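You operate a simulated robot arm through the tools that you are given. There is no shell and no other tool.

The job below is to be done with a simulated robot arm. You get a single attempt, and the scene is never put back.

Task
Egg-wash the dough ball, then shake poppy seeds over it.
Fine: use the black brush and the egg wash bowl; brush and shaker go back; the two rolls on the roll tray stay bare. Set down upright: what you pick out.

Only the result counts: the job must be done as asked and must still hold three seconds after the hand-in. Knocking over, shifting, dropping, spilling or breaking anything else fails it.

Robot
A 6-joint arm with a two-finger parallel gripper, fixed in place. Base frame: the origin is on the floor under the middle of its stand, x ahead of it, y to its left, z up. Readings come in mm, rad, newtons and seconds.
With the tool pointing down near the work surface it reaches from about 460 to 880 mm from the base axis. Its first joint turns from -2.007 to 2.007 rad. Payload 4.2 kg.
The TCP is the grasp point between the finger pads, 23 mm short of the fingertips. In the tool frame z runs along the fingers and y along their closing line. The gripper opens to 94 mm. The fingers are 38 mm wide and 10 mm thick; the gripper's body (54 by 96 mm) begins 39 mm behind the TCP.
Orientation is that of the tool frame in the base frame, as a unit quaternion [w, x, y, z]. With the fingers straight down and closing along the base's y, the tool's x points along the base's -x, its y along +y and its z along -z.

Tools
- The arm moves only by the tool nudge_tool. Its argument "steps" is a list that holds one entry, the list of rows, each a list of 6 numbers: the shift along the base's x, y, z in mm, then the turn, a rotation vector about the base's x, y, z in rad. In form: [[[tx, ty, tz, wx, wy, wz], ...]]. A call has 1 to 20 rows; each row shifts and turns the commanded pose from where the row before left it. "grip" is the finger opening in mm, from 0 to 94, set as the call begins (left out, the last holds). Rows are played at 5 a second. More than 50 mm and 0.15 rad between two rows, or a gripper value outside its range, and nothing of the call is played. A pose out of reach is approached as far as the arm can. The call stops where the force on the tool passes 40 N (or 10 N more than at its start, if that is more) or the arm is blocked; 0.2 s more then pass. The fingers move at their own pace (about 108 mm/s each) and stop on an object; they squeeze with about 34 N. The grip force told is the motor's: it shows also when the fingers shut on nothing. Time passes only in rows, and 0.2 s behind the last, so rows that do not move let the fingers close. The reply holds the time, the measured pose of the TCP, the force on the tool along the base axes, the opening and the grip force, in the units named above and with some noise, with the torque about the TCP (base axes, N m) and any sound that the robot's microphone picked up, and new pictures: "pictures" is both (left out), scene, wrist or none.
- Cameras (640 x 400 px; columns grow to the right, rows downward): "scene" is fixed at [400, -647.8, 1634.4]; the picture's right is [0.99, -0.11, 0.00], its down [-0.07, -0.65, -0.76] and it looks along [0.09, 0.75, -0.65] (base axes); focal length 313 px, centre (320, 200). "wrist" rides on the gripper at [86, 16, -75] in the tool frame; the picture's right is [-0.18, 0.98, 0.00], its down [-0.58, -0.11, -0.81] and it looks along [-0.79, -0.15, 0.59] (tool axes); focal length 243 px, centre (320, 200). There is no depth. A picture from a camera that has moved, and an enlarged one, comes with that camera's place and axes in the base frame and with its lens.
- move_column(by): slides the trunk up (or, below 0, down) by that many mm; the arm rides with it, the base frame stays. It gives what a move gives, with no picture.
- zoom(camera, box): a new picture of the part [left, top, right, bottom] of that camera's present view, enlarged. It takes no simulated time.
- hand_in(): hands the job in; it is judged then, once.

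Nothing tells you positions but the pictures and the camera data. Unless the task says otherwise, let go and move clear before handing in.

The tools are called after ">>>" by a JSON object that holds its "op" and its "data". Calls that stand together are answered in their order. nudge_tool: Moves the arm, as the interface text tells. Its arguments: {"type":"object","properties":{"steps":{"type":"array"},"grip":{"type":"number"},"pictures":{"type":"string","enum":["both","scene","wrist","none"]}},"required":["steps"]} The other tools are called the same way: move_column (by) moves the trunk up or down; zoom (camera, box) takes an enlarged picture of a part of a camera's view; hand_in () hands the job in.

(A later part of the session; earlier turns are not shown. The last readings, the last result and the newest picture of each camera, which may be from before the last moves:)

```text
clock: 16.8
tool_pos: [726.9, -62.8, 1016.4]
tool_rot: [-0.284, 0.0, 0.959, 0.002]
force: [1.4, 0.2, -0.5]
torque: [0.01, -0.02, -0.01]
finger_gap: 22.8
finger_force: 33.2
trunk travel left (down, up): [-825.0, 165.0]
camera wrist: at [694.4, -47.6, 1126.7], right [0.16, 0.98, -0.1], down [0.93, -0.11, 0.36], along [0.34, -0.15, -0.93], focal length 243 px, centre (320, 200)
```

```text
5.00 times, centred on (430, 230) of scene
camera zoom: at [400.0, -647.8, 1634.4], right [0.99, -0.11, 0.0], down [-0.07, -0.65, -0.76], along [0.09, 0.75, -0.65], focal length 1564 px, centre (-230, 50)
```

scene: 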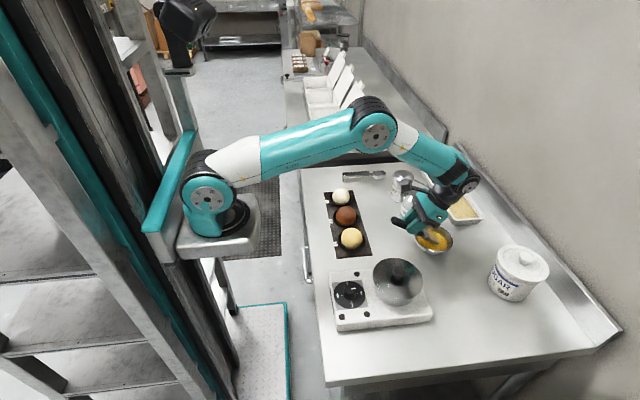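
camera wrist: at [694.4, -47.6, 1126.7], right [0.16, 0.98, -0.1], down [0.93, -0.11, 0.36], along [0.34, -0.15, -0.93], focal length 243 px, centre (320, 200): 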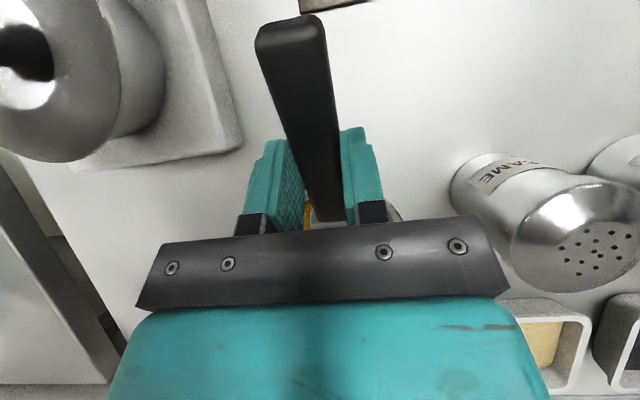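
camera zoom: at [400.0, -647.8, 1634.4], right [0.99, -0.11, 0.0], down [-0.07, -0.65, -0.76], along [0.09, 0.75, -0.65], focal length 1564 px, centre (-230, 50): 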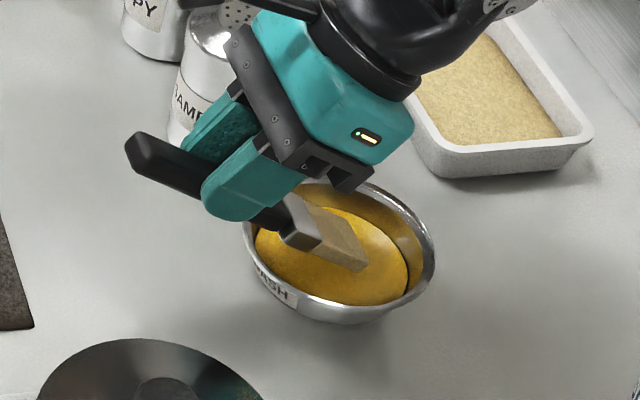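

The tip is just reaching the egg wash and clear of the rim. I'm lowering about 9 mm more and dwelling there.

>>> {"op": "nudge_tool", "data": {"steps": [[[0, 0, -3, 0, 0, 0], [0, 0, -3, 0, 0, 0], [0, 0, -3, 0, 0, 0], [0, 0, 0, 0, 0, 0], [0, 0, 0, 0, 0, 0], [0, 0, 0, 0, 0, 0], [0, 0, 0, 0, 0, 0]]]}}

>>> {"op": "zoom", "data": {"camera": "scene", "box": [400, 200, 460, 260]}}

```text
clock: 18.4
tool_pos: [726.7, -62.7, 1007.5]
tool_rot: [-0.284, 0.0, 0.959, 0.002]
force: [-0.7, -0.8, -0.2]
torque: [-0.01, 0.02, 0.01]
finger_gap: 22.7
finger_force: 34.0
trunk travel left (down, up): [-825.0, 165.0]
camera wrist: at [694.1, -46.9, 1117.9], right [0.16, 0.98, -0.1], down [0.93, -0.11, 0.36], along [0.34, -0.15, -0.93], focal length 243 px, centre (320, 200)
```

scene: 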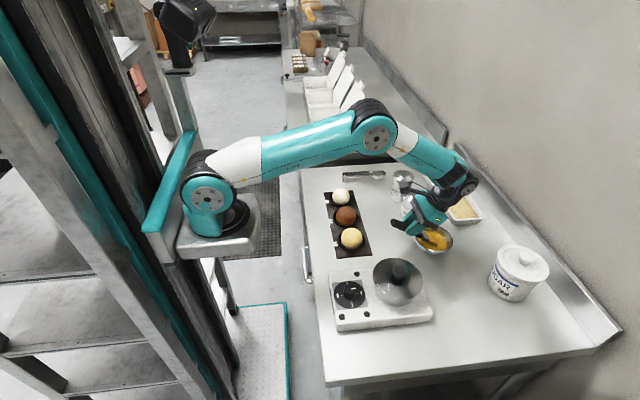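
wrist: 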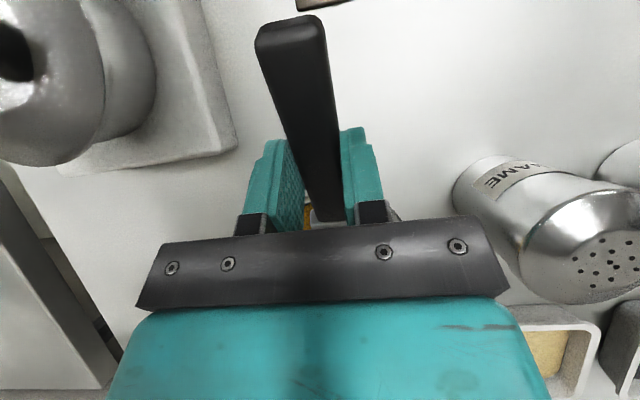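

```text
6.67 times, centred on (430, 230) of scene
camera zoom: at [400.0, -647.8, 1634.4], right [0.99, -0.11, 0.0], down [-0.07, -0.65, -0.76], along [0.09, 0.75, -0.65], focal length 2086 px, centre (-413, 0)
```

zoom: 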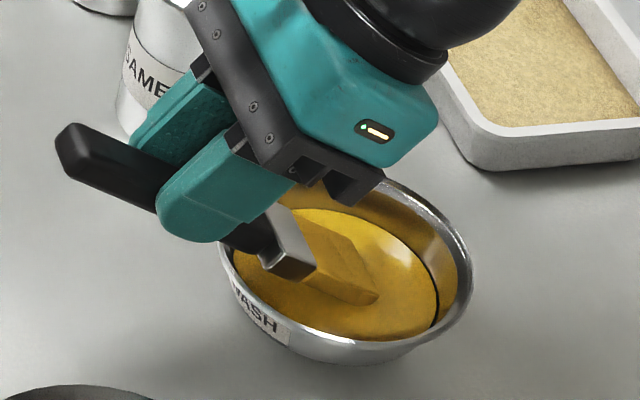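

The bristles have turned yellow, so they are loaded. I'll give one slightly deeper dip for good measure, then rise vertically and pause over the bowl so any drips fall back in.

>>> {"op": "nudge_tool", "data": {"steps": [[[0, 0, -3, 0, 0, 0], [0, 0, 0, 0, 0, 0], [0, 0, 0, 0, 0, 0], [0, 0, 10, 0, 0, 0], [0, 0, 12, 0, 0, 0], [0, 0, 12, 0, 0, 0], [0, 0, 0, 0, 0, 0], [0, 0, 0, 0, 0, 0], [0, 0, 0, 0, 0, 0], [0, 0, 0, 0, 0, 0], [0, 0, 0, 0, 0, 0], [0, 0, 0, 0, 0, 0], [0, 0, 0, 0, 0, 0], [0, 0, 0, 0, 0, 0]]]}}

>>> {"op": "zoom", "data": {"camera": "scene", "box": [400, 200, 460, 260]}}

```text
clock: 21.4
tool_pos: [726.6, -62.4, 1037.0]
tool_rot: [-0.284, 0.0, 0.959, 0.002]
force: [-0.2, 1.5, -0.7]
torque: [0.0, 0.06, 0.01]
finger_gap: 22.8
finger_force: 33.7
trunk travel left (down, up): [-825.0, 165.0]
camera wrist: at [694.3, -46.9, 1148.0], right [0.16, 0.98, -0.1], down [0.93, -0.11, 0.36], along [0.34, -0.15, -0.93], focal length 243 px, centre (320, 200)
```

scene: 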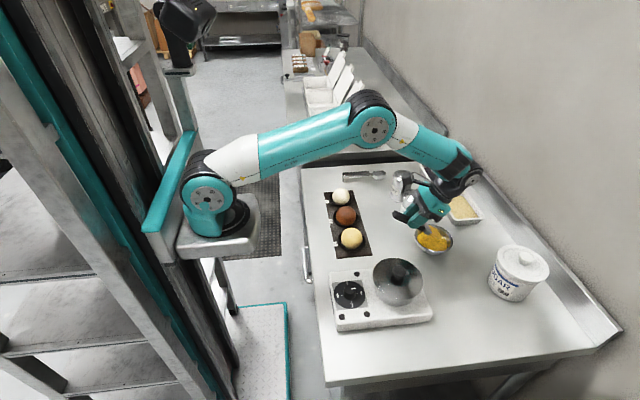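
wrist: 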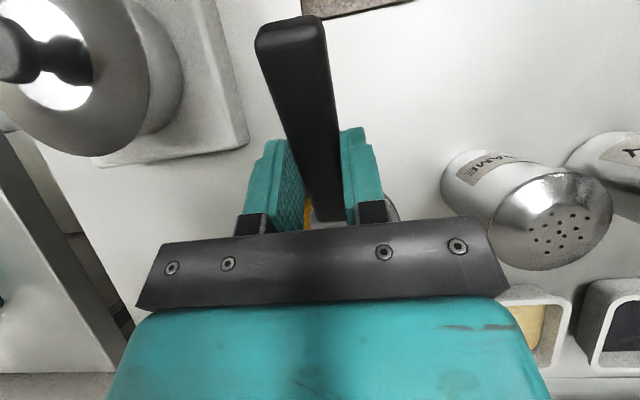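

```text
6.67 times, centred on (430, 230) of scene
camera zoom: at [400.0, -647.8, 1634.4], right [0.99, -0.11, 0.0], down [-0.07, -0.65, -0.76], along [0.09, 0.75, -0.65], focal length 2086 px, centre (-413, 0)
```

zoom: 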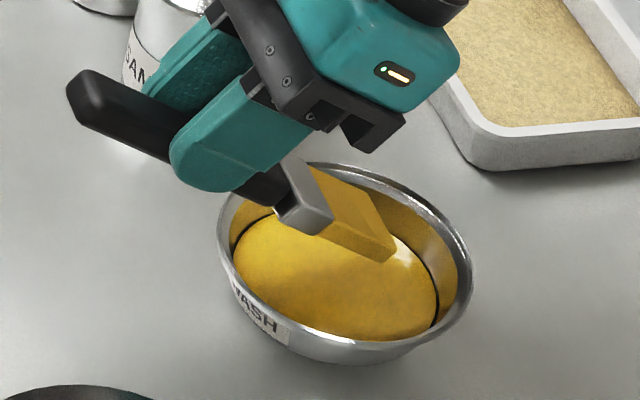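

The bristles are evenly coated. I'll lift, back off to the clear lane between roll tray and shakers, and travel along it so that the wet brush never passes over the other rolls.

>>> {"op": "nudge_tool", "data": {"steps": [[[0, 0, 27, 0, 0, 0], [0, 0, 27, 0, 0, 0], [0, 0, 28, 0, 0, 0], [-30, 0, 0, 0, 0, 0], [-33, 0, 0, 0, 0, 0], [-33, 0, 0, 0, 0, 0], [-33, 0, 0, 0, 0, 0], [0, 35, 0, 0, 0, 0], [0, 35, 0, 0, 0, 0], [0, 35, 0, 0, 0, 0], [0, 35, 0, 0, 0, 0], [0, 35, 0, 0, 0, 0], [0, 35, 0, 0, 0, 0], [0, 34, 0, 0, 0, 0], [0, 0, 0, 0, 0, 0]]]}}

>>> {"op": "zoom", "data": {"camera": "scene", "box": [320, 130, 450, 250]}}

```text
clock: 24.6
tool_pos: [597.6, 180.7, 1117.9]
tool_rot: [-0.284, -0.001, 0.959, 0.001]
force: [0.3, 0.6, -0.3]
torque: [-0.05, 0.03, 0.0]
finger_gap: 23.0
finger_force: 33.9
out of reach, approached as far as the arm can: row 3
trunk travel left (down, up): [-825.0, 165.0]
camera wrist: at [565.2, 196.6, 1228.5], right [0.16, 0.98, -0.1], down [0.93, -0.11, 0.36], along [0.34, -0.15, -0.93], focal length 243 px, centre (320, 200)
```

scene: 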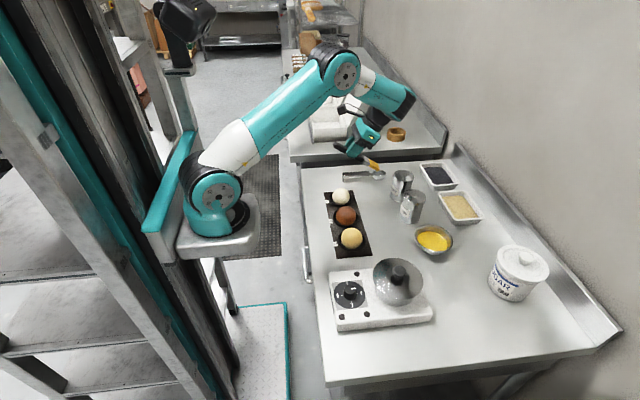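
wrist: 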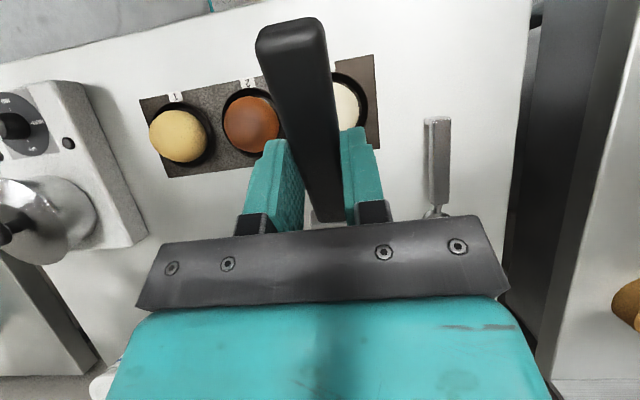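

```text
3.33 times, centred on (385, 190) of scene
camera zoom: at [400.0, -647.8, 1634.4], right [0.99, -0.11, 0.0], down [-0.07, -0.65, -0.76], along [0.09, 0.75, -0.65], focal length 1043 px, centre (103, 233)
```

zoom: 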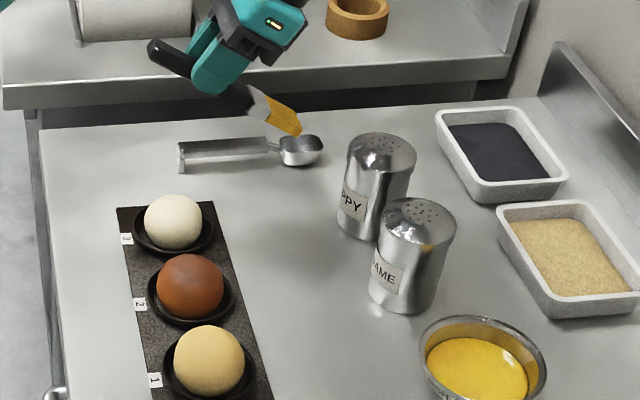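

The arm is at (598, 181) with the tip safely over bare bench. I'll bring it over dough ball 3 and down to just above it.

>>> {"op": "nudge_tool", "data": {"steps": [[[-30, 0, 0, 0, 0, 0], [-30, 0, 0, 0, 0, 0], [-30, 0, 0, 0, 0, 0], [-30, 0, 0, 0, 0, 0], [0, 0, -20, 0, 0, 0], [0, 0, -20, 0, 0, 0], [0, 0, -20, 0, 0, 0], [0, 0, 0, 0, 0, 0]]]}}

>>> {"op": "zoom", "data": {"camera": "scene", "box": [315, 160, 385, 230]}}

>>> {"op": "zoom", "data": {"camera": "wrist", "box": [220, 0, 420, 240]}}

```text
clock: 26.4
tool_pos: [476.6, 181.2, 1058.2]
tool_rot: [-0.283, 0.0, 0.959, 0.002]
force: [-0.3, -0.5, -0.2]
torque: [0.02, 0.03, 0.01]
finger_gap: 22.8
finger_force: 34.1
trunk travel left (down, up): [-825.0, 165.0]
camera wrist: at [444.4, 197.2, 1169.0], right [0.16, 0.98, -0.1], down [0.93, -0.11, 0.36], along [0.34, -0.15, -0.93], focal length 243 px, centre (320, 200)
```

scene: 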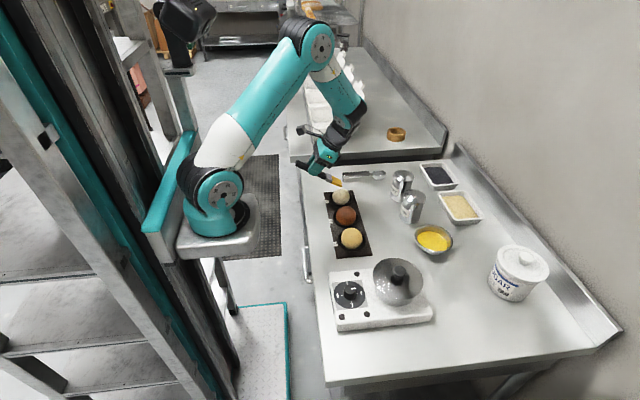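
wrist: 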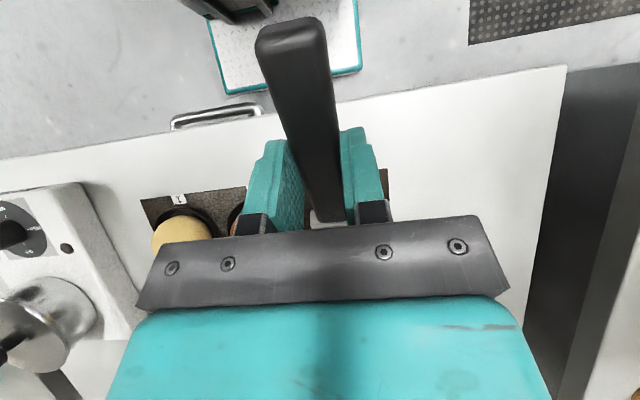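

```text
5.71 times, centred on (350, 195) of scene
camera zoom: at [400.0, -647.8, 1634.4], right [0.99, -0.11, 0.0], down [-0.07, -0.65, -0.76], along [0.09, 0.75, -0.65], focal length 1788 px, centre (149, 229)
```

zoom: 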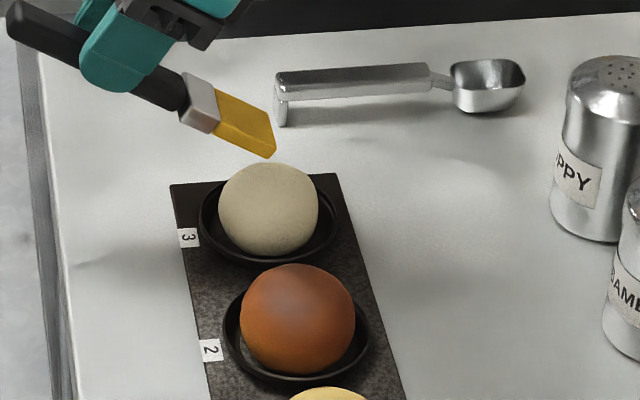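

```text
1.67 times, centred on (320, 120) of wrist
camera zoom: at [444.4, 197.2, 1169.0], right [0.16, 0.98, -0.1], down [0.93, -0.11, 0.36], along [0.34, -0.15, -0.93], focal length 404 px, centre (320, 333)
```

zoom: 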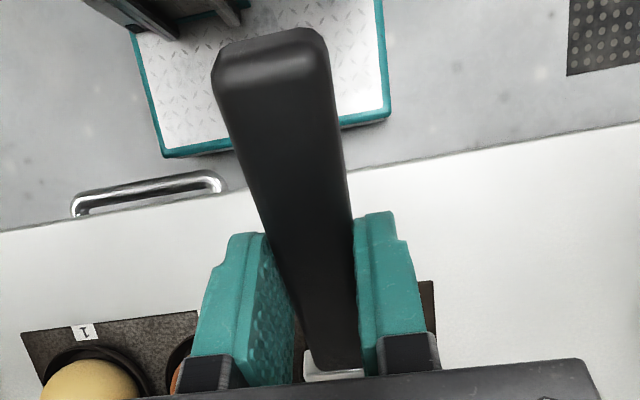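

The tip is about 20 mm above the dough and centred in x. I'm lowering gently towards contact.

>>> {"op": "nudge_tool", "data": {"steps": [[[1, 0, -4, 0, 0, 0], [1, 0, -4, 0, 0, 0], [0, 0, -4, 0, 0, 0], [0, 0, -3, 0, 0, 0], [0, 0, 0, 0, 0, 0]]], "pictures": "scene"}}

>>> {"op": "zoom", "data": {"camera": "scene", "box": [315, 160, 385, 230]}}

```text
clock: 27.6
tool_pos: [479.1, 181.6, 1045.7]
tool_rot: [-0.284, 0.0, 0.959, 0.002]
force: [0.7, -0.9, -0.3]
torque: [0.03, 0.01, -0.01]
finger_gap: 22.7
finger_force: 33.9
trunk travel left (down, up): [-825.0, 165.0]
```

scene: 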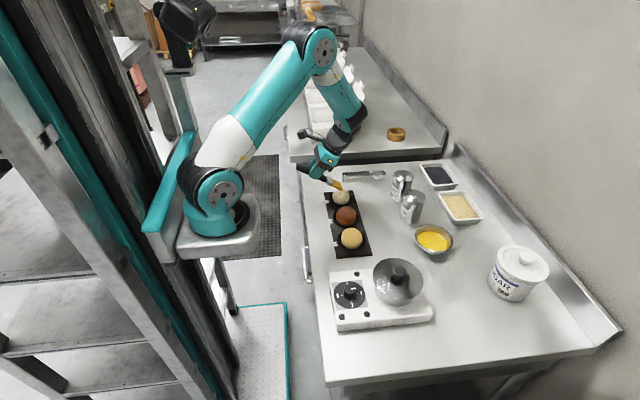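

```text
5.71 times, centred on (350, 195) of scene
camera zoom: at [400.0, -647.8, 1634.4], right [0.99, -0.11, 0.0], down [-0.07, -0.65, -0.76], along [0.09, 0.75, -0.65], focal length 1788 px, centre (149, 229)
```

zoom: 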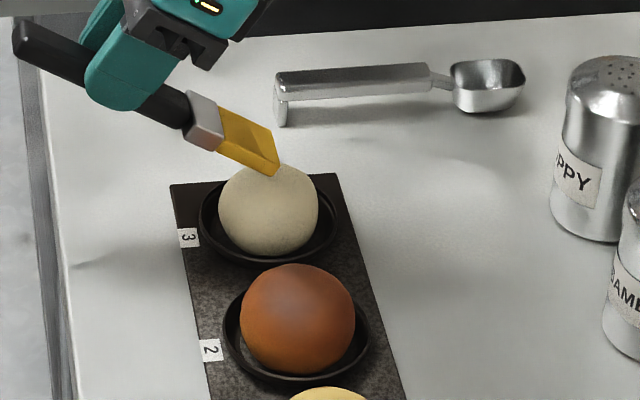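

The tip is nearly touching. I'm continuing down in 2 mm steps.

>>> {"op": "nudge_tool", "data": {"steps": [[[0, 0, -2, 0, 0, 0], [0, 0, -2, 0, 0, 0], [0, 0, -2, 0, 0, 0], [0, 0, 0, 0, 0, 0]]], "pictures": "scene"}}

>>> {"op": "zoom", "data": {"camera": "scene", "box": [325, 170, 375, 220]}}

```text
clock: 28.6
tool_pos: [480.5, 180.6, 1038.6]
tool_rot: [-0.283, 0.001, 0.959, 0.003]
force: [0.1, -0.4, -0.9]
torque: [0.01, 0.02, 0.0]
finger_gap: 22.6
finger_force: 33.7
trunk travel left (down, up): [-825.0, 165.0]
```

scene: 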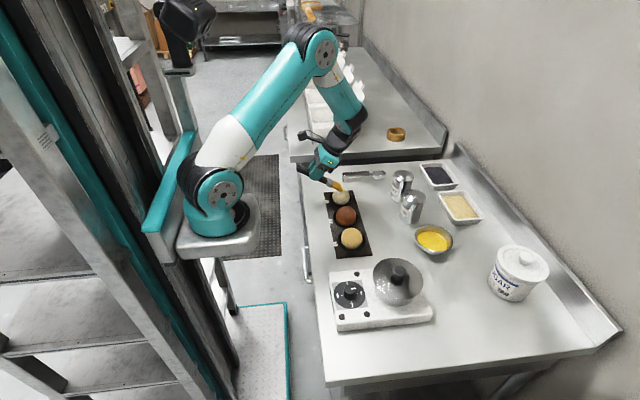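

```text
8.00 times, centred on (350, 195) of scene
camera zoom: at [400.0, -647.8, 1634.4], right [0.99, -0.11, 0.0], down [-0.07, -0.65, -0.76], along [0.09, 0.75, -0.65], focal length 2503 px, centre (80, 240)
```

zoom: 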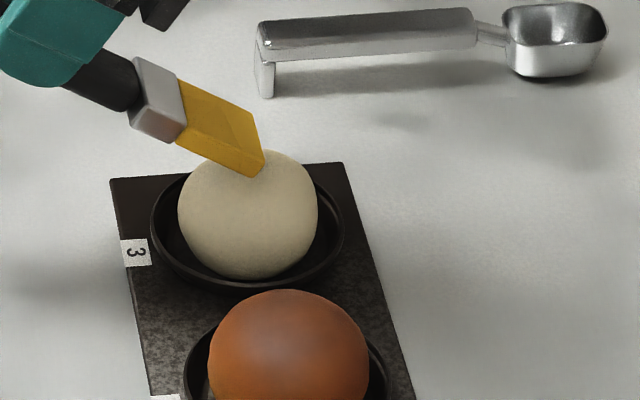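

Nearly there, with no force yet. I'll keep going down in small steps.

>>> {"op": "nudge_tool", "data": {"steps": [[[0, 0, -1.5, 0, 0, 0], [0, 0, -1.5, 0, 0, 0], [0, 0, 0, 0, 0, 0]]], "pictures": "scene"}}

>>> {"op": "zoom", "data": {"camera": "scene", "box": [325, 170, 375, 220]}}

```text
clock: 29.4
tool_pos: [480.1, 181.8, 1035.8]
tool_rot: [-0.285, 0.0, 0.959, 0.003]
force: [0.0, -0.3, -0.7]
torque: [0.01, 0.02, -0.02]
finger_gap: 23.0
finger_force: 34.4
trunk travel left (down, up): [-825.0, 165.0]
```

scene: 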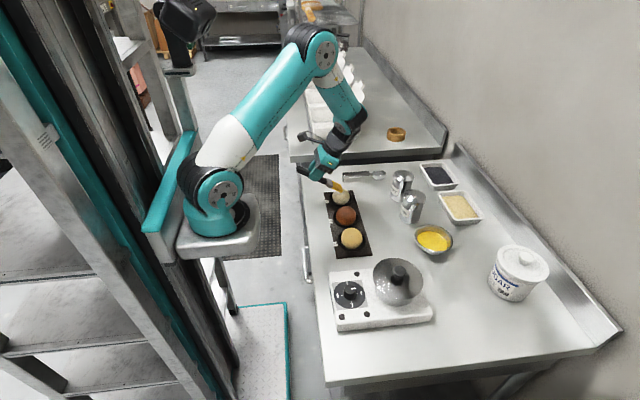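

```text
8.00 times, centred on (350, 195) of scene
camera zoom: at [400.0, -647.8, 1634.4], right [0.99, -0.11, 0.0], down [-0.07, -0.65, -0.76], along [0.09, 0.75, -0.65], focal length 2503 px, centre (80, 240)
```

zoom: 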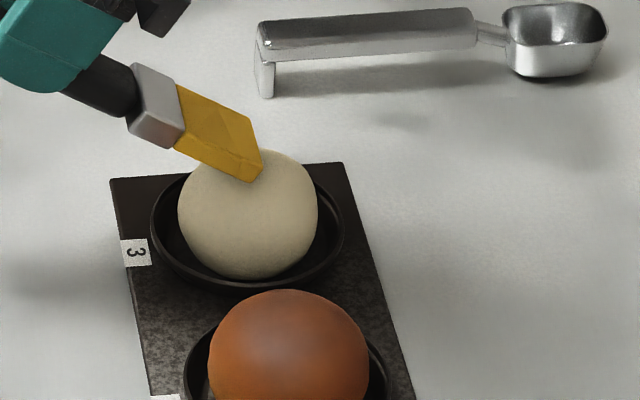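

Still no contact force, so I'm continuing down a little.

>>> {"op": "nudge_tool", "data": {"steps": [[[0, 0, -1.5, 0, 0, 0], [0, 0, -1.5, 0, 0, 0], [0, 0, 0, 0, 0, 0]]], "pictures": "scene"}}

>>> {"op": "zoom", "data": {"camera": "scene", "box": [325, 170, 375, 220]}}

```text
clock: 30.2
tool_pos: [479.8, 179.9, 1032.8]
tool_rot: [-0.284, 0.0, 0.959, 0.003]
force: [-0.8, -0.1, 5.2]
torque: [-0.1, -0.36, -0.02]
finger_gap: 22.7
finger_force: 33.9
trunk travel left (down, up): [-825.0, 165.0]
```

scene: 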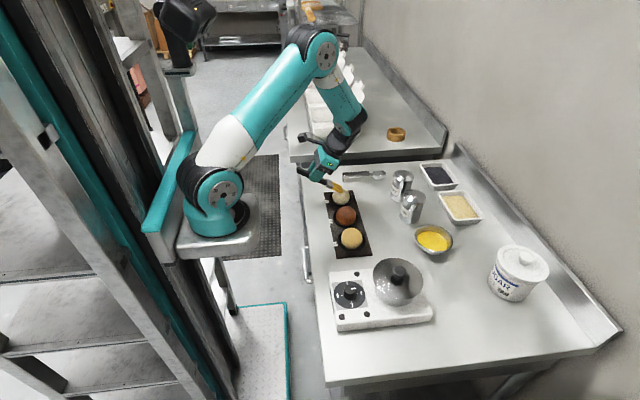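

```text
8.00 times, centred on (350, 195) of scene
camera zoom: at [400.0, -647.8, 1634.4], right [0.99, -0.11, 0.0], down [-0.07, -0.65, -0.76], along [0.09, 0.75, -0.65], focal length 2503 px, centre (80, 240)
```

zoom: 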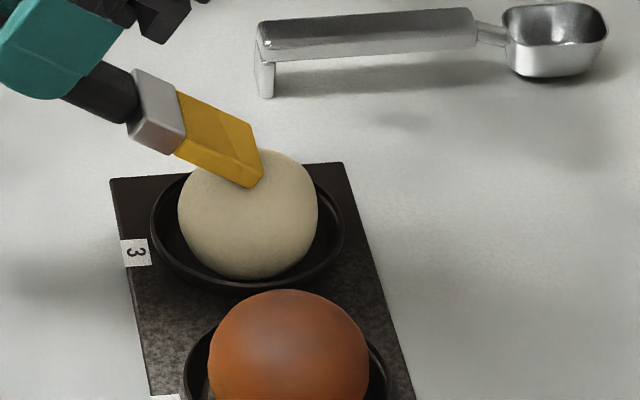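

Light contact, 5 N, with the bristle edge on top of the dough. Now I'll stroke gently back and forth over the crown, following its curve, and look for the wash.

>>> {"op": "nudge_tool", "data": {"steps": [[[5, 0, -0.3, 0, 0, 0], [5, 0, -1, 0, 0, 0], [4, 0, -1.2, 0, 0, 0], [-4, 0, 1.2, 0, 0, 0], [-5, 0, 1, 0, 0, 0], [-5, 0, 0.3, 0, 0, 0], [-5, 0, -0.3, 0, 0, 0], [-5, 0, -1, 0, 0, 0], [5, 0, 1, 0, 0, 0], [5, 0, 0.3, 0, 0, 0], [0, 0, 0, 0, 0, 0]]], "pictures": "scene"}}

>>> {"op": "zoom", "data": {"camera": "scene", "box": [325, 170, 375, 220]}}

```text
clock: 32.6
tool_pos: [479.5, 180.1, 1033.1]
tool_rot: [-0.284, 0.0, 0.959, 0.002]
force: [-0.2, -1.0, -0.8]
torque: [0.04, 0.0, 0.02]
finger_gap: 22.7
finger_force: 34.0
trunk travel left (down, up): [-825.0, 165.0]
```

scene: 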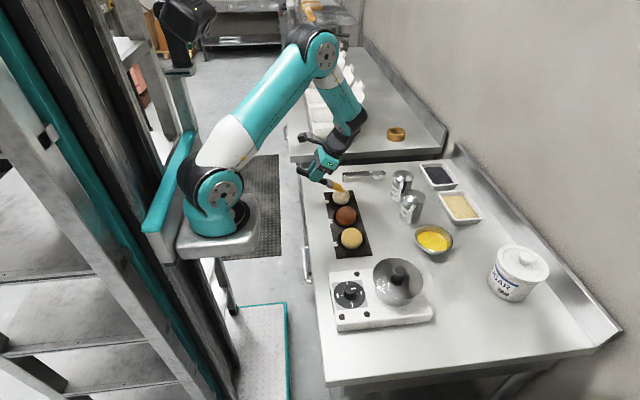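

```text
8.00 times, centred on (350, 195) of scene
camera zoom: at [400.0, -647.8, 1634.4], right [0.99, -0.11, 0.0], down [-0.07, -0.65, -0.76], along [0.09, 0.75, -0.65], focal length 2503 px, centre (80, 240)
```

zoom: 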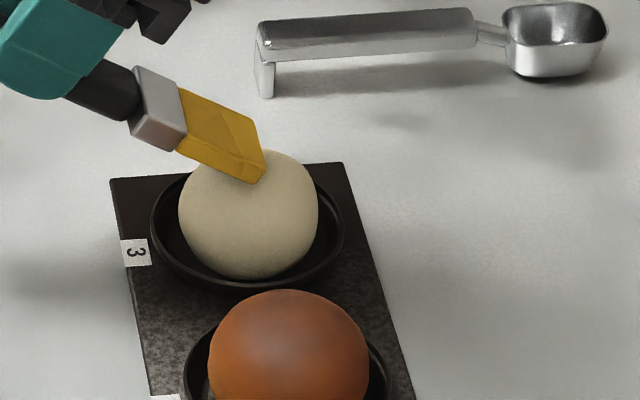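

There's no visible wash yet, and contact is light again because the brush pivoted slightly in the grip. I'll press a touch more and stroke, then compare the ball's colour.

>>> {"op": "nudge_tool", "data": {"steps": [[[0, 0, -1.5, 0, 0, 0], [0, 0, -1, 0, 0, 0], [0, 0, 0, 0, 0, 0]]], "pictures": "none"}}

>>> {"op": "zoom", "data": {"camera": "scene", "box": [330, 180, 360, 210]}}

```text
clock: 33.4
tool_pos: [479.8, 180.4, 1031.4]
tool_rot: [-0.284, 0.0, 0.959, 0.002]
force: [0.1, -0.1, 3.8]
torque: [-0.03, -0.19, -0.02]
finger_gap: 22.7
finger_force: 34.3
trunk travel left (down, up): [-825.0, 165.0]
```

```text
13.33 times, centred on (345, 195) of scene
camera zoom: at [400.0, -647.8, 1634.4], right [0.99, -0.11, 0.0], down [-0.07, -0.65, -0.76], along [0.09, 0.75, -0.65], focal length 4172 px, centre (-13, 267)
```

zoom: 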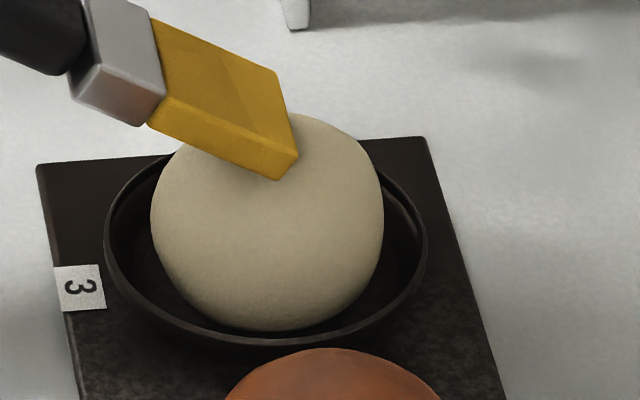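

Contact reads 4 N. I'm doing a longer zigzag of strokes across the top now.

>>> {"op": "nudge_tool", "data": {"steps": [[[5, 3, -0.3, 0, 0, 0], [6, 3, -1.2, 0, 0, 0], [-6, 2, 1.0, 0, 0, 0], [-5, 2, 0, 0, 0, 0], [-6, -2, -0.5, 0, 0, 0], [6, -2, 0.5, 0, 0, 0], [5, -3, 0.2, 0, 0, 0], [6, -3, -1.0, 0, 0, 0], [-6, -3, 0.8, 0, 0, 0], [-5, -3, 0, 0, 0, 0], [-6, -2, -0.5, 0, 0, 0], [6, 2, 0.5, 0, 0, 0], [6, 3, 0, 0, 0, 0], [5, 3, -1, 0, 0, 0], [-5, 0, 1.0, 0, 0, 0], [-6, 0, 0, 0, 0, 0], [0, 0, 0, 0, 0, 0]]], "pictures": "none"}}

>>> {"op": "zoom", "data": {"camera": "scene", "box": [330, 180, 360, 210]}}

```text
clock: 37.0
tool_pos: [480.2, 179.8, 1030.5]
tool_rot: [-0.285, 0.0, 0.959, 0.001]
force: [0.9, -0.2, -1.3]
torque: [0.0, 0.01, 0.01]
finger_gap: 23.1
finger_force: 33.8
trunk travel left (down, up): [-825.0, 165.0]
```

```text
13.33 times, centred on (345, 195) of scene
camera zoom: at [400.0, -647.8, 1634.4], right [0.99, -0.11, 0.0], down [-0.07, -0.65, -0.76], along [0.09, 0.75, -0.65], focal length 4172 px, centre (-13, 267)
```

zoom: 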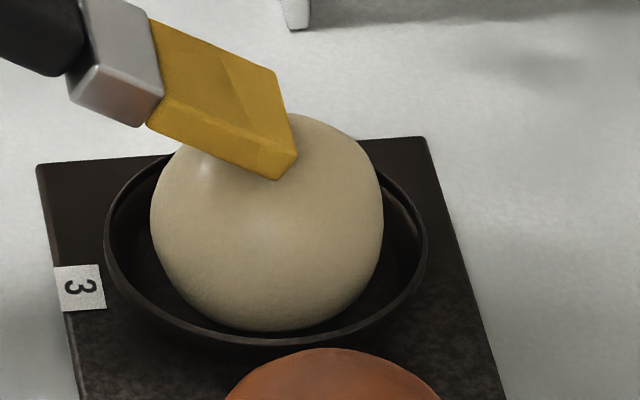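

The dough has begun to turn glossy, with a highlight showing near the brush, so the wash is transferring. I'll press slightly and keep stroking.

>>> {"op": "nudge_tool", "data": {"steps": [[[0, 0, -2, 0, 0, 0], [5, 3, -0.3, 0, 0, 0], [6, 3, -1.2, 0, 0, 0], [-6, 2, 1.0, 0, 0, 0], [-5, 2, 0, 0, 0, 0], [-6, -2, -0.5, 0, 0, 0], [6, -2, 0.5, 0, 0, 0], [5, -3, 0.2, 0, 0, 0], [6, -3, -1.0, 0, 0, 0], [-6, -3, 0.8, 0, 0, 0], [-5, -3, 0, 0, 0, 0], [-6, -2, -0.5, 0, 0, 0], [6, 2, 0.5, 0, 0, 0], [6, 3, 0, 0, 0, 0], [5, 3, -1, 0, 0, 0], [-5, 0, 1.0, 0, 0, 0], [-6, 0, 0.5, 0, 0, 0], [0, 0, 0, 0, 0, 0]]], "pictures": "none"}}

>>> {"op": "zoom", "data": {"camera": "scene", "box": [330, 180, 360, 210]}}

```text
clock: 40.8
tool_pos: [481.4, 181.3, 1028.5]
tool_rot: [-0.284, 0.0, 0.959, 0.001]
force: [0.1, -0.7, -0.7]
torque: [0.0, 0.04, -0.01]
finger_gap: 22.9
finger_force: 33.6
trunk travel left (down, up): [-825.0, 165.0]
```

```text
13.33 times, centred on (345, 195) of scene
camera zoom: at [400.0, -647.8, 1634.4], right [0.99, -0.11, 0.0], down [-0.07, -0.65, -0.76], along [0.09, 0.75, -0.65], focal length 4172 px, centre (-13, 267)
```

zoom: 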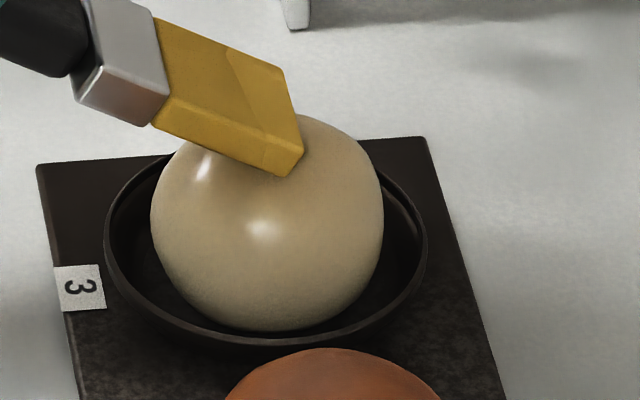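

The dough is clearly shinier now, with sharp highlights. I'll do one more round to make sure the coat is complete.

>>> {"op": "nudge_tool", "data": {"steps": [[[0, 0, -1.5, 0, 0, 0], [5, 3, -0.3, 0, 0, 0], [6, 3, -1.2, 0, 0, 0], [-6, 2, 1.0, 0, 0, 0], [-5, 2, 0, 0, 0, 0], [-6, -2, -0.5, 0, 0, 0], [6, -2, 0.5, 0, 0, 0], [5, -3, 0.2, 0, 0, 0], [6, -3, -1.0, 0, 0, 0], [-6, -3, 0.8, 0, 0, 0], [-5, -3, 0, 0, 0, 0], [-6, -2, -0.5, 0, 0, 0], [6, 2, 0.5, 0, 0, 0], [6, 3, 0, 0, 0, 0], [5, 3, -1, 0, 0, 0], [-5, 0, 1.0, 0, 0, 0], [-6, 0, 0.5, 0, 0, 0], [0, 0, 0, 0, 0, 0]]], "pictures": "none"}}

>>> {"op": "zoom", "data": {"camera": "scene", "box": [330, 180, 360, 210]}}

```text
clock: 44.6
tool_pos: [479.1, 181.9, 1026.4]
tool_rot: [-0.286, -0.001, 0.958, 0.002]
force: [-0.2, 0.8, -0.1]
torque: [-0.03, 0.04, 0.0]
finger_gap: 22.7
finger_force: 34.1
trunk travel left (down, up): [-825.0, 165.0]
```

```text
13.33 times, centred on (345, 195) of scene
camera zoom: at [400.0, -647.8, 1634.4], right [0.99, -0.11, 0.0], down [-0.07, -0.65, -0.76], along [0.09, 0.75, -0.65], focal length 4172 px, centre (-13, 267)
```

zoom: 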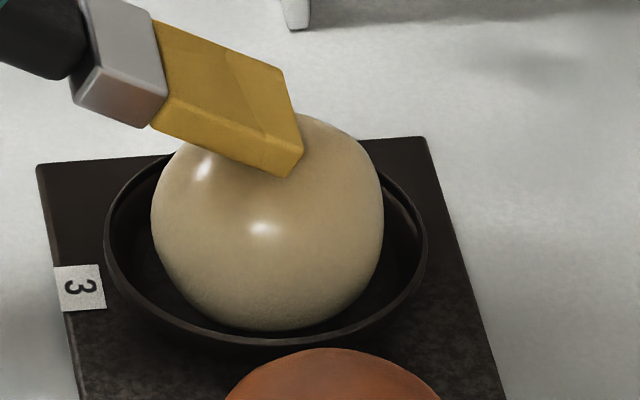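

The gloss is increasing and the bristles look lighter. I'll do another round to see whether the coat has stopped changing.

>>> {"op": "nudge_tool", "data": {"steps": [[[0, 0, -1.5, 0, 0, 0], [5, 3, -0.3, 0, 0, 0], [6, 3, -1.2, 0, 0, 0], [-6, 2, 1.0, 0, 0, 0], [-5, 2, 0, 0, 0, 0], [-6, -2, -0.5, 0, 0, 0], [6, -2, 0.5, 0, 0, 0], [5, -3, 0.2, 0, 0, 0], [6, -3, -1.0, 0, 0, 0], [-6, -3, 0.8, 0, 0, 0], [-5, -3, 0, 0, 0, 0], [-6, -2, -0.5, 0, 0, 0], [6, 2, 0.5, 0, 0, 0], [6, 3, 0, 0, 0, 0], [5, 3, -1, 0, 0, 0], [-5, 0, 1.0, 0, 0, 0], [-6, 0, 0.5, 0, 0, 0], [0, 0, 0, 0, 0, 0]]], "pictures": "none"}}

>>> {"op": "zoom", "data": {"camera": "scene", "box": [330, 180, 360, 210]}}

```text
clock: 48.4
tool_pos: [480.6, 181.6, 1025.1]
tool_rot: [-0.284, 0.0, 0.959, 0.001]
force: [0.0, -0.3, -0.4]
torque: [0.01, 0.03, 0.0]
finger_gap: 22.8
finger_force: 33.8
trunk travel left (down, up): [-825.0, 165.0]
```

```text
13.33 times, centred on (345, 195) of scene
camera zoom: at [400.0, -647.8, 1634.4], right [0.99, -0.11, 0.0], down [-0.07, -0.65, -0.76], along [0.09, 0.75, -0.65], focal length 4172 px, centre (-13, 267)
```

zoom: 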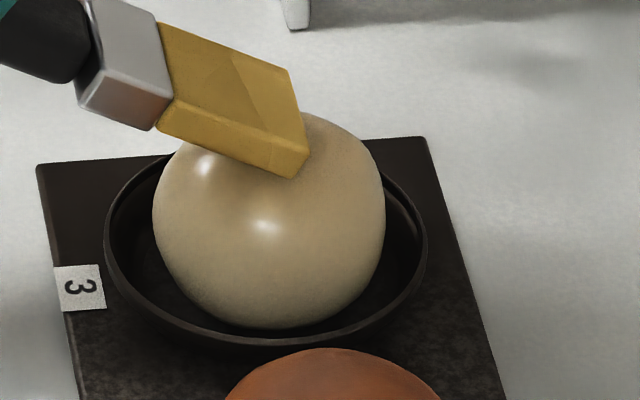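

The coat now looks uniform and glossy. I'll lift off the dough to inspect the whole surface before deciding on a second dip.

>>> {"op": "nudge_tool", "data": {"steps": [[[0, 0, 15, 0, 0, 0], [0, 0, 25, 0, 0, 0], [0, 0, 25, 0, 0, 0], [0, 0, 25, 0, 0, 0], [0, 0, 0, 0, 0, 0]]]}}

>>> {"op": "zoom", "data": {"camera": "scene", "box": [325, 175, 375, 215]}}

>>> {"op": "zoom", "data": {"camera": "scene", "box": [320, 160, 400, 260]}}

```text
clock: 49.6
tool_pos: [480.4, 182.2, 1113.9]
tool_rot: [-0.285, -0.001, 0.959, 0.001]
force: [0.5, -0.3, -0.8]
torque: [0.04, 0.03, -0.02]
finger_gap: 22.9
finger_force: 34.2
trunk travel left (down, up): [-825.0, 165.0]
camera wrist: at [447.9, 197.7, 1225.2], right [0.16, 0.98, -0.1], down [0.93, -0.11, 0.36], along [0.34, -0.15, -0.93], focal length 243 px, centre (320, 200)
```

scene: 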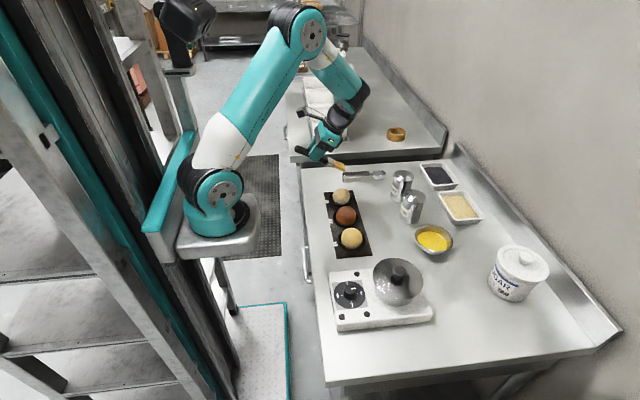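
wrist: 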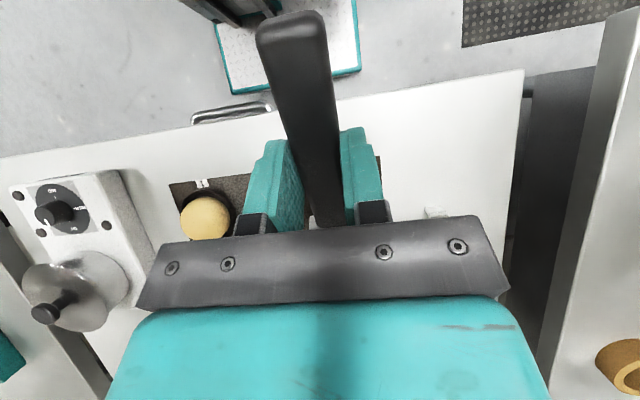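

```text
10.00 times, centred on (350, 195) of scene
camera zoom: at [400.0, -647.8, 1634.4], right [0.99, -0.11, 0.0], down [-0.07, -0.65, -0.76], along [0.09, 0.75, -0.65], focal length 3129 px, centre (20, 250)
```

zoom: 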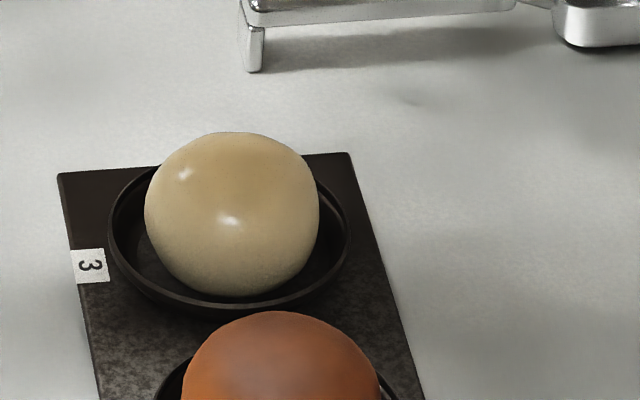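

```text
4.00 times, centred on (360, 210) of scene
camera zoom: at [400.0, -647.8, 1634.4], right [0.99, -0.11, 0.0], down [-0.07, -0.65, -0.76], along [0.09, 0.75, -0.65], focal length 1252 px, centre (160, 160)
```

zoom: 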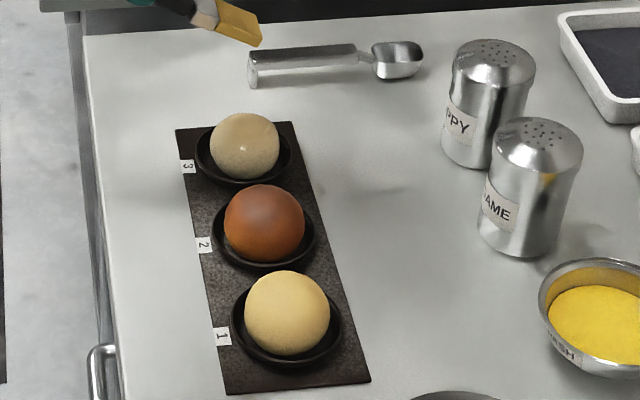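

The dough is clearly glossy and golden now, and the other two rolls are unchanged. I'm zooming closer to judge whether the coat is even.

>>> {"op": "zoom", "data": {"camera": "scene", "box": [330, 186, 354, 206]}}

>>> {"op": "zoom", "data": {"camera": "scene", "box": [334, 204, 364, 228]}}

>>> {"op": "zoom", "data": {"camera": "scene", "box": [310, 140, 390, 190]}}

```text
16.00 times, centred on (342, 196) of scene
camera zoom: at [400.0, -647.8, 1634.4], right [0.99, -0.11, 0.0], down [-0.07, -0.65, -0.76], along [0.09, 0.75, -0.65], focal length 5006 px, centre (-32, 264)
```

zoom: 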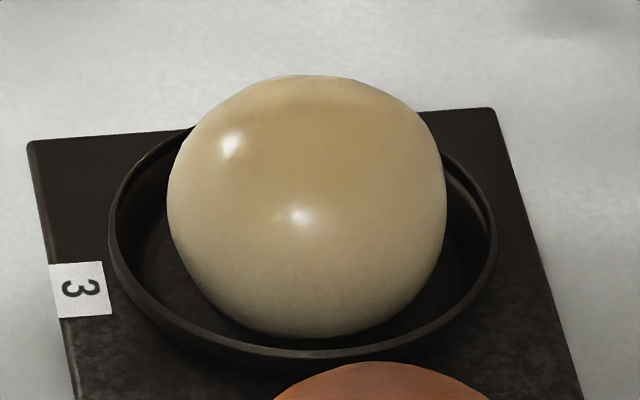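

```text
16.00 times, centred on (349, 216) of scene
camera zoom: at [400.0, -647.8, 1634.4], right [0.99, -0.11, 0.0], down [-0.07, -0.65, -0.76], along [0.09, 0.75, -0.65], focal length 5006 px, centre (-144, -56)
```

zoom: 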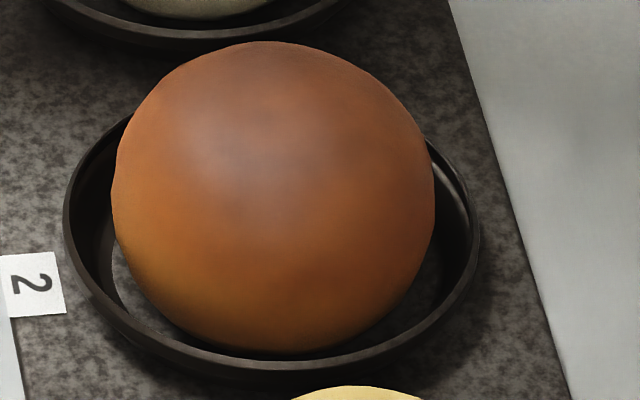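

```text
8.00 times, centred on (350, 165) of scene
camera zoom: at [400.0, -647.8, 1634.4], right [0.99, -0.11, 0.0], down [-0.07, -0.65, -0.76], along [0.09, 0.75, -0.65], focal length 2503 px, centre (80, 480)
```

zoom: 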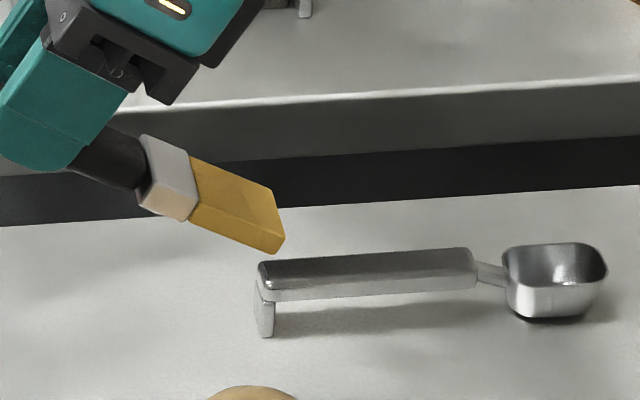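

The crown is well coated and fades towards the sides, while rolls 1 and 2 are still bare. Since the bristles still hold wash, I'll make another wider pass over the shoulders of the dough to be sure.

>>> {"op": "nudge_tool", "data": {"steps": [[[0, 0, -25, 0, 0, 0], [0, 0, -25, 0, 0, 0], [0, 0, -22, 0, 0, 0], [0, 0, -12, 0, 0, 0], [0, 0, -4, 0, 0, 0], [0, 0, -1.5, 0, 0, 0], [0, 0, 0, 0, 0, 0]]], "pictures": "none"}}

>>> {"op": "zoom", "data": {"camera": "scene", "box": [330, 180, 360, 210]}}

```text
clock: 51.2
tool_pos: [480.5, 182.3, 1024.7]
tool_rot: [-0.284, 0.0, 0.959, 0.002]
force: [-0.6, 0.3, -1.0]
torque: [0.01, 0.02, -0.01]
finger_gap: 22.8
finger_force: 33.3
trunk travel left (down, up): [-825.0, 165.0]
```

```text
13.33 times, centred on (345, 195) of scene
camera zoom: at [400.0, -647.8, 1634.4], right [0.99, -0.11, 0.0], down [-0.07, -0.65, -0.76], along [0.09, 0.75, -0.65], focal length 4172 px, centre (-13, 267)
```

zoom: 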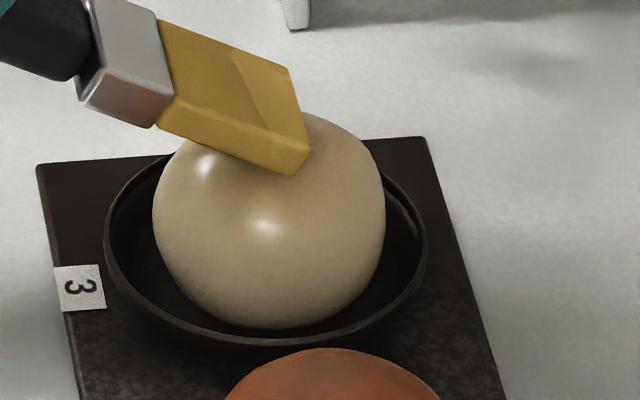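

I'm pressing lightly and running the wider stroke pattern.

>>> {"op": "nudge_tool", "data": {"steps": [[[0, 0, -2, 0, 0, 0], [8, 4, -1, 0, 0, 0], [8, 4, -3, 0, 0, 0], [-8, 0, 3, 0, 0, 0], [-8, 0, 1, 0, 0, 0], [-8, 0, -1, 0, 0, 0], [8, -4, 1, 0, 0, 0], [8, -4, -1, 0, 0, 0], [8, -4, -3, 0, 0, 0], [-8, -4, 3, 0, 0, 0], [-8, -2, 1, 0, 0, 0], [-8, 0, -1, 0, 0, 0], [8, 0, 1, 0, 0, 0], [8, 4, -1, 0, 0, 0], [8, 4, -3, 0, 0, 0], [-8, 2, 3, 0, 0, 0], [-8, 0, 1, 0, 0, 0], [0, 0, 0, 0, 0, 0]]], "pictures": "none"}}

>>> {"op": "zoom", "data": {"camera": "scene", "box": [330, 180, 360, 210]}}

```text
clock: 55.0
tool_pos: [480.3, 180.3, 1023.6]
tool_rot: [-0.284, 0.0, 0.959, 0.001]
force: [-0.1, -0.5, -0.7]
torque: [0.0, 0.02, 0.0]
finger_gap: 22.8
finger_force: 33.8
trunk travel left (down, up): [-825.0, 165.0]
```

```text
13.33 times, centred on (345, 195) of scene
camera zoom: at [400.0, -647.8, 1634.4], right [0.99, -0.11, 0.0], down [-0.07, -0.65, -0.76], along [0.09, 0.75, -0.65], focal length 4172 px, centre (-13, 267)
```

zoom: 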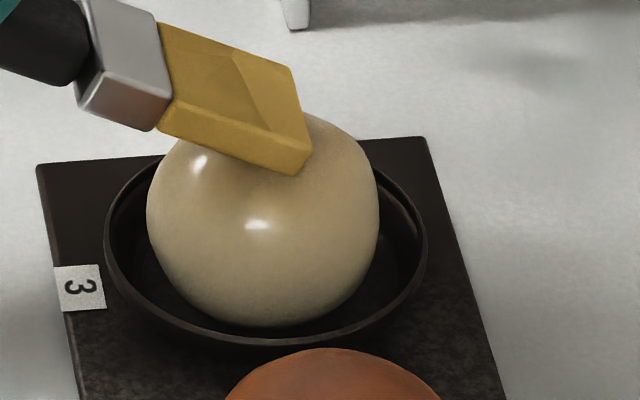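

The highlights are sharper and the whole upper dough is glossy, so it's egg-washed. Now I'll retreat up and out along the clear lane and level the brush to return it.

>>> {"op": "nudge_tool", "data": {"steps": [[[0, 0, 20, 0, 0, 0], [0, 0, 30, 0, 0, 0], [0, 0, 40, 0, 0, 0], [30, 0, 0, 0, 0, 0], [30, 0, 0, 0, 0, 0], [30, 0, 0, 0, 0, 0], [30, 0, 0, 0, -0.144, 0], [0, 0, 0, 0, -0.144, 0], [0, 0, 0, 0, -0.144, 0], [0, 0, 0, 0, -0.144, 0], [0, 0, 0, 0, 0, 0]]]}}

>>> {"op": "zoom", "data": {"camera": "scene", "box": [330, 120, 430, 210]}}

>>> {"op": "zoom", "data": {"camera": "scene", "box": [325, 180, 385, 256]}}

```text
clock: 57.4
tool_pos: [600.7, 181.1, 1113.9]
tool_rot: [0.001, -0.001, 1.0, 0.002]
force: [0.2, 0.1, -1.2]
torque: [0.01, 0.02, 0.0]
finger_gap: 22.7
finger_force: 34.2
trunk travel left (down, up): [-825.0, 165.0]
camera wrist: at [513.2, 197.1, 1189.2], right [0.18, 0.98, 0.0], down [0.58, -0.11, 0.81], along [0.79, -0.14, -0.59], focal length 243 px, centre (320, 200)
```

scene: 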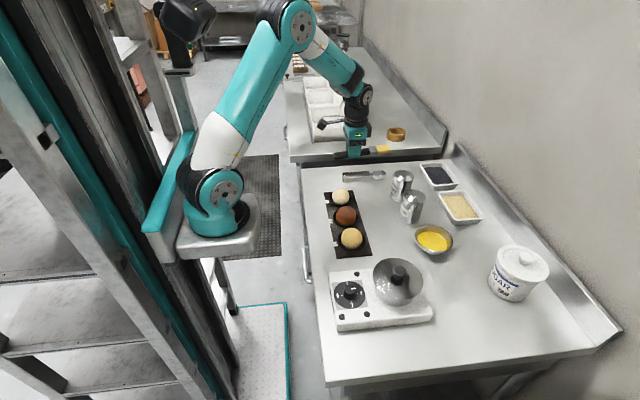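
wrist: 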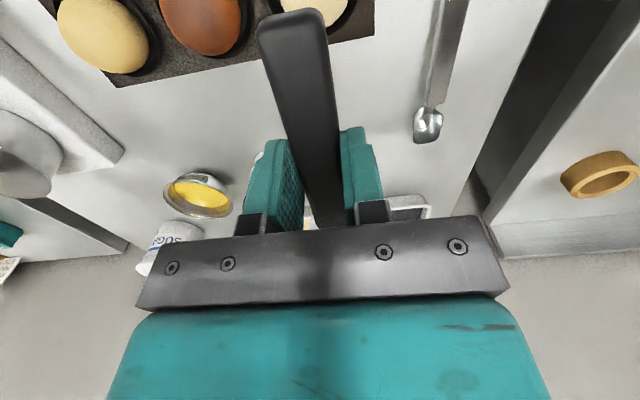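

```text
4.44 times, centred on (380, 165) of scene
camera zoom: at [400.0, -647.8, 1634.4], right [0.99, -0.11, 0.0], down [-0.07, -0.65, -0.76], along [0.09, 0.75, -0.65], focal length 1390 px, centre (53, 356)
```

zoom: 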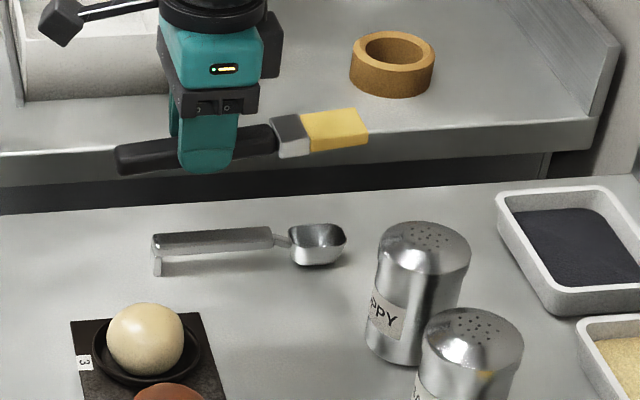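

```text
5.26 times, centred on (355, 218) of scene
camera zoom: at [400.0, -647.8, 1634.4], right [0.99, -0.11, 0.0], down [-0.07, -0.65, -0.76], along [0.09, 0.75, -0.65], focal length 1647 px, centre (136, 105)
```

zoom: 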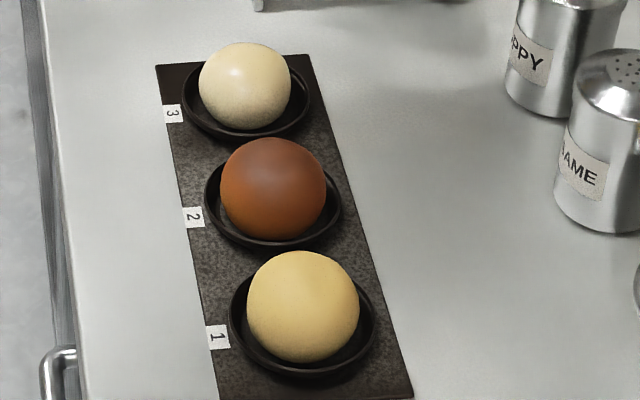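

The brush is level and clear. With the arm's shadow gone, I'm taking another close look at the dough to confirm the wash.

>>> {"op": "zoom", "data": {"camera": "scene", "box": [330, 186, 354, 206]}}

>>> {"op": "zoom", "data": {"camera": "wrist", "box": [50, 0, 370, 100]}}

```text
16.00 times, centred on (342, 196) of scene
camera zoom: at [400.0, -647.8, 1634.4], right [0.99, -0.11, 0.0], down [-0.07, -0.65, -0.76], along [0.09, 0.75, -0.65], focal length 5006 px, centre (-32, 264)
```

zoom: 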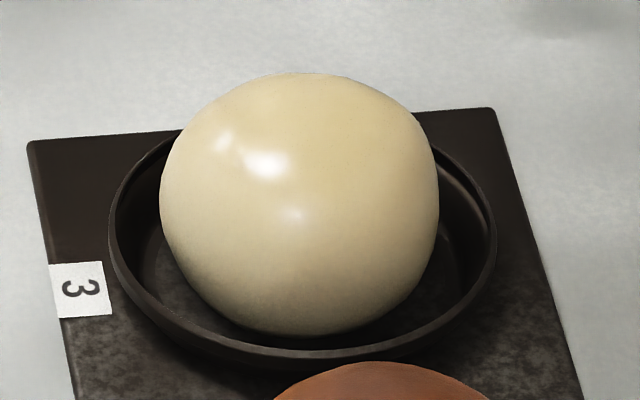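

```text
2.00 times, centred on (210, 50) of wrist
camera zoom: at [513.2, 197.1, 1189.2], right [0.18, 0.98, 0.0], down [0.58, -0.11, 0.81], along [0.79, -0.14, -0.59], focal length 485 px, centre (540, 500)
```

zoom: 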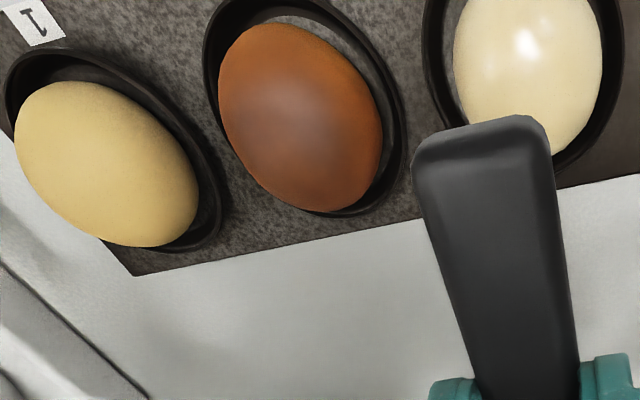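

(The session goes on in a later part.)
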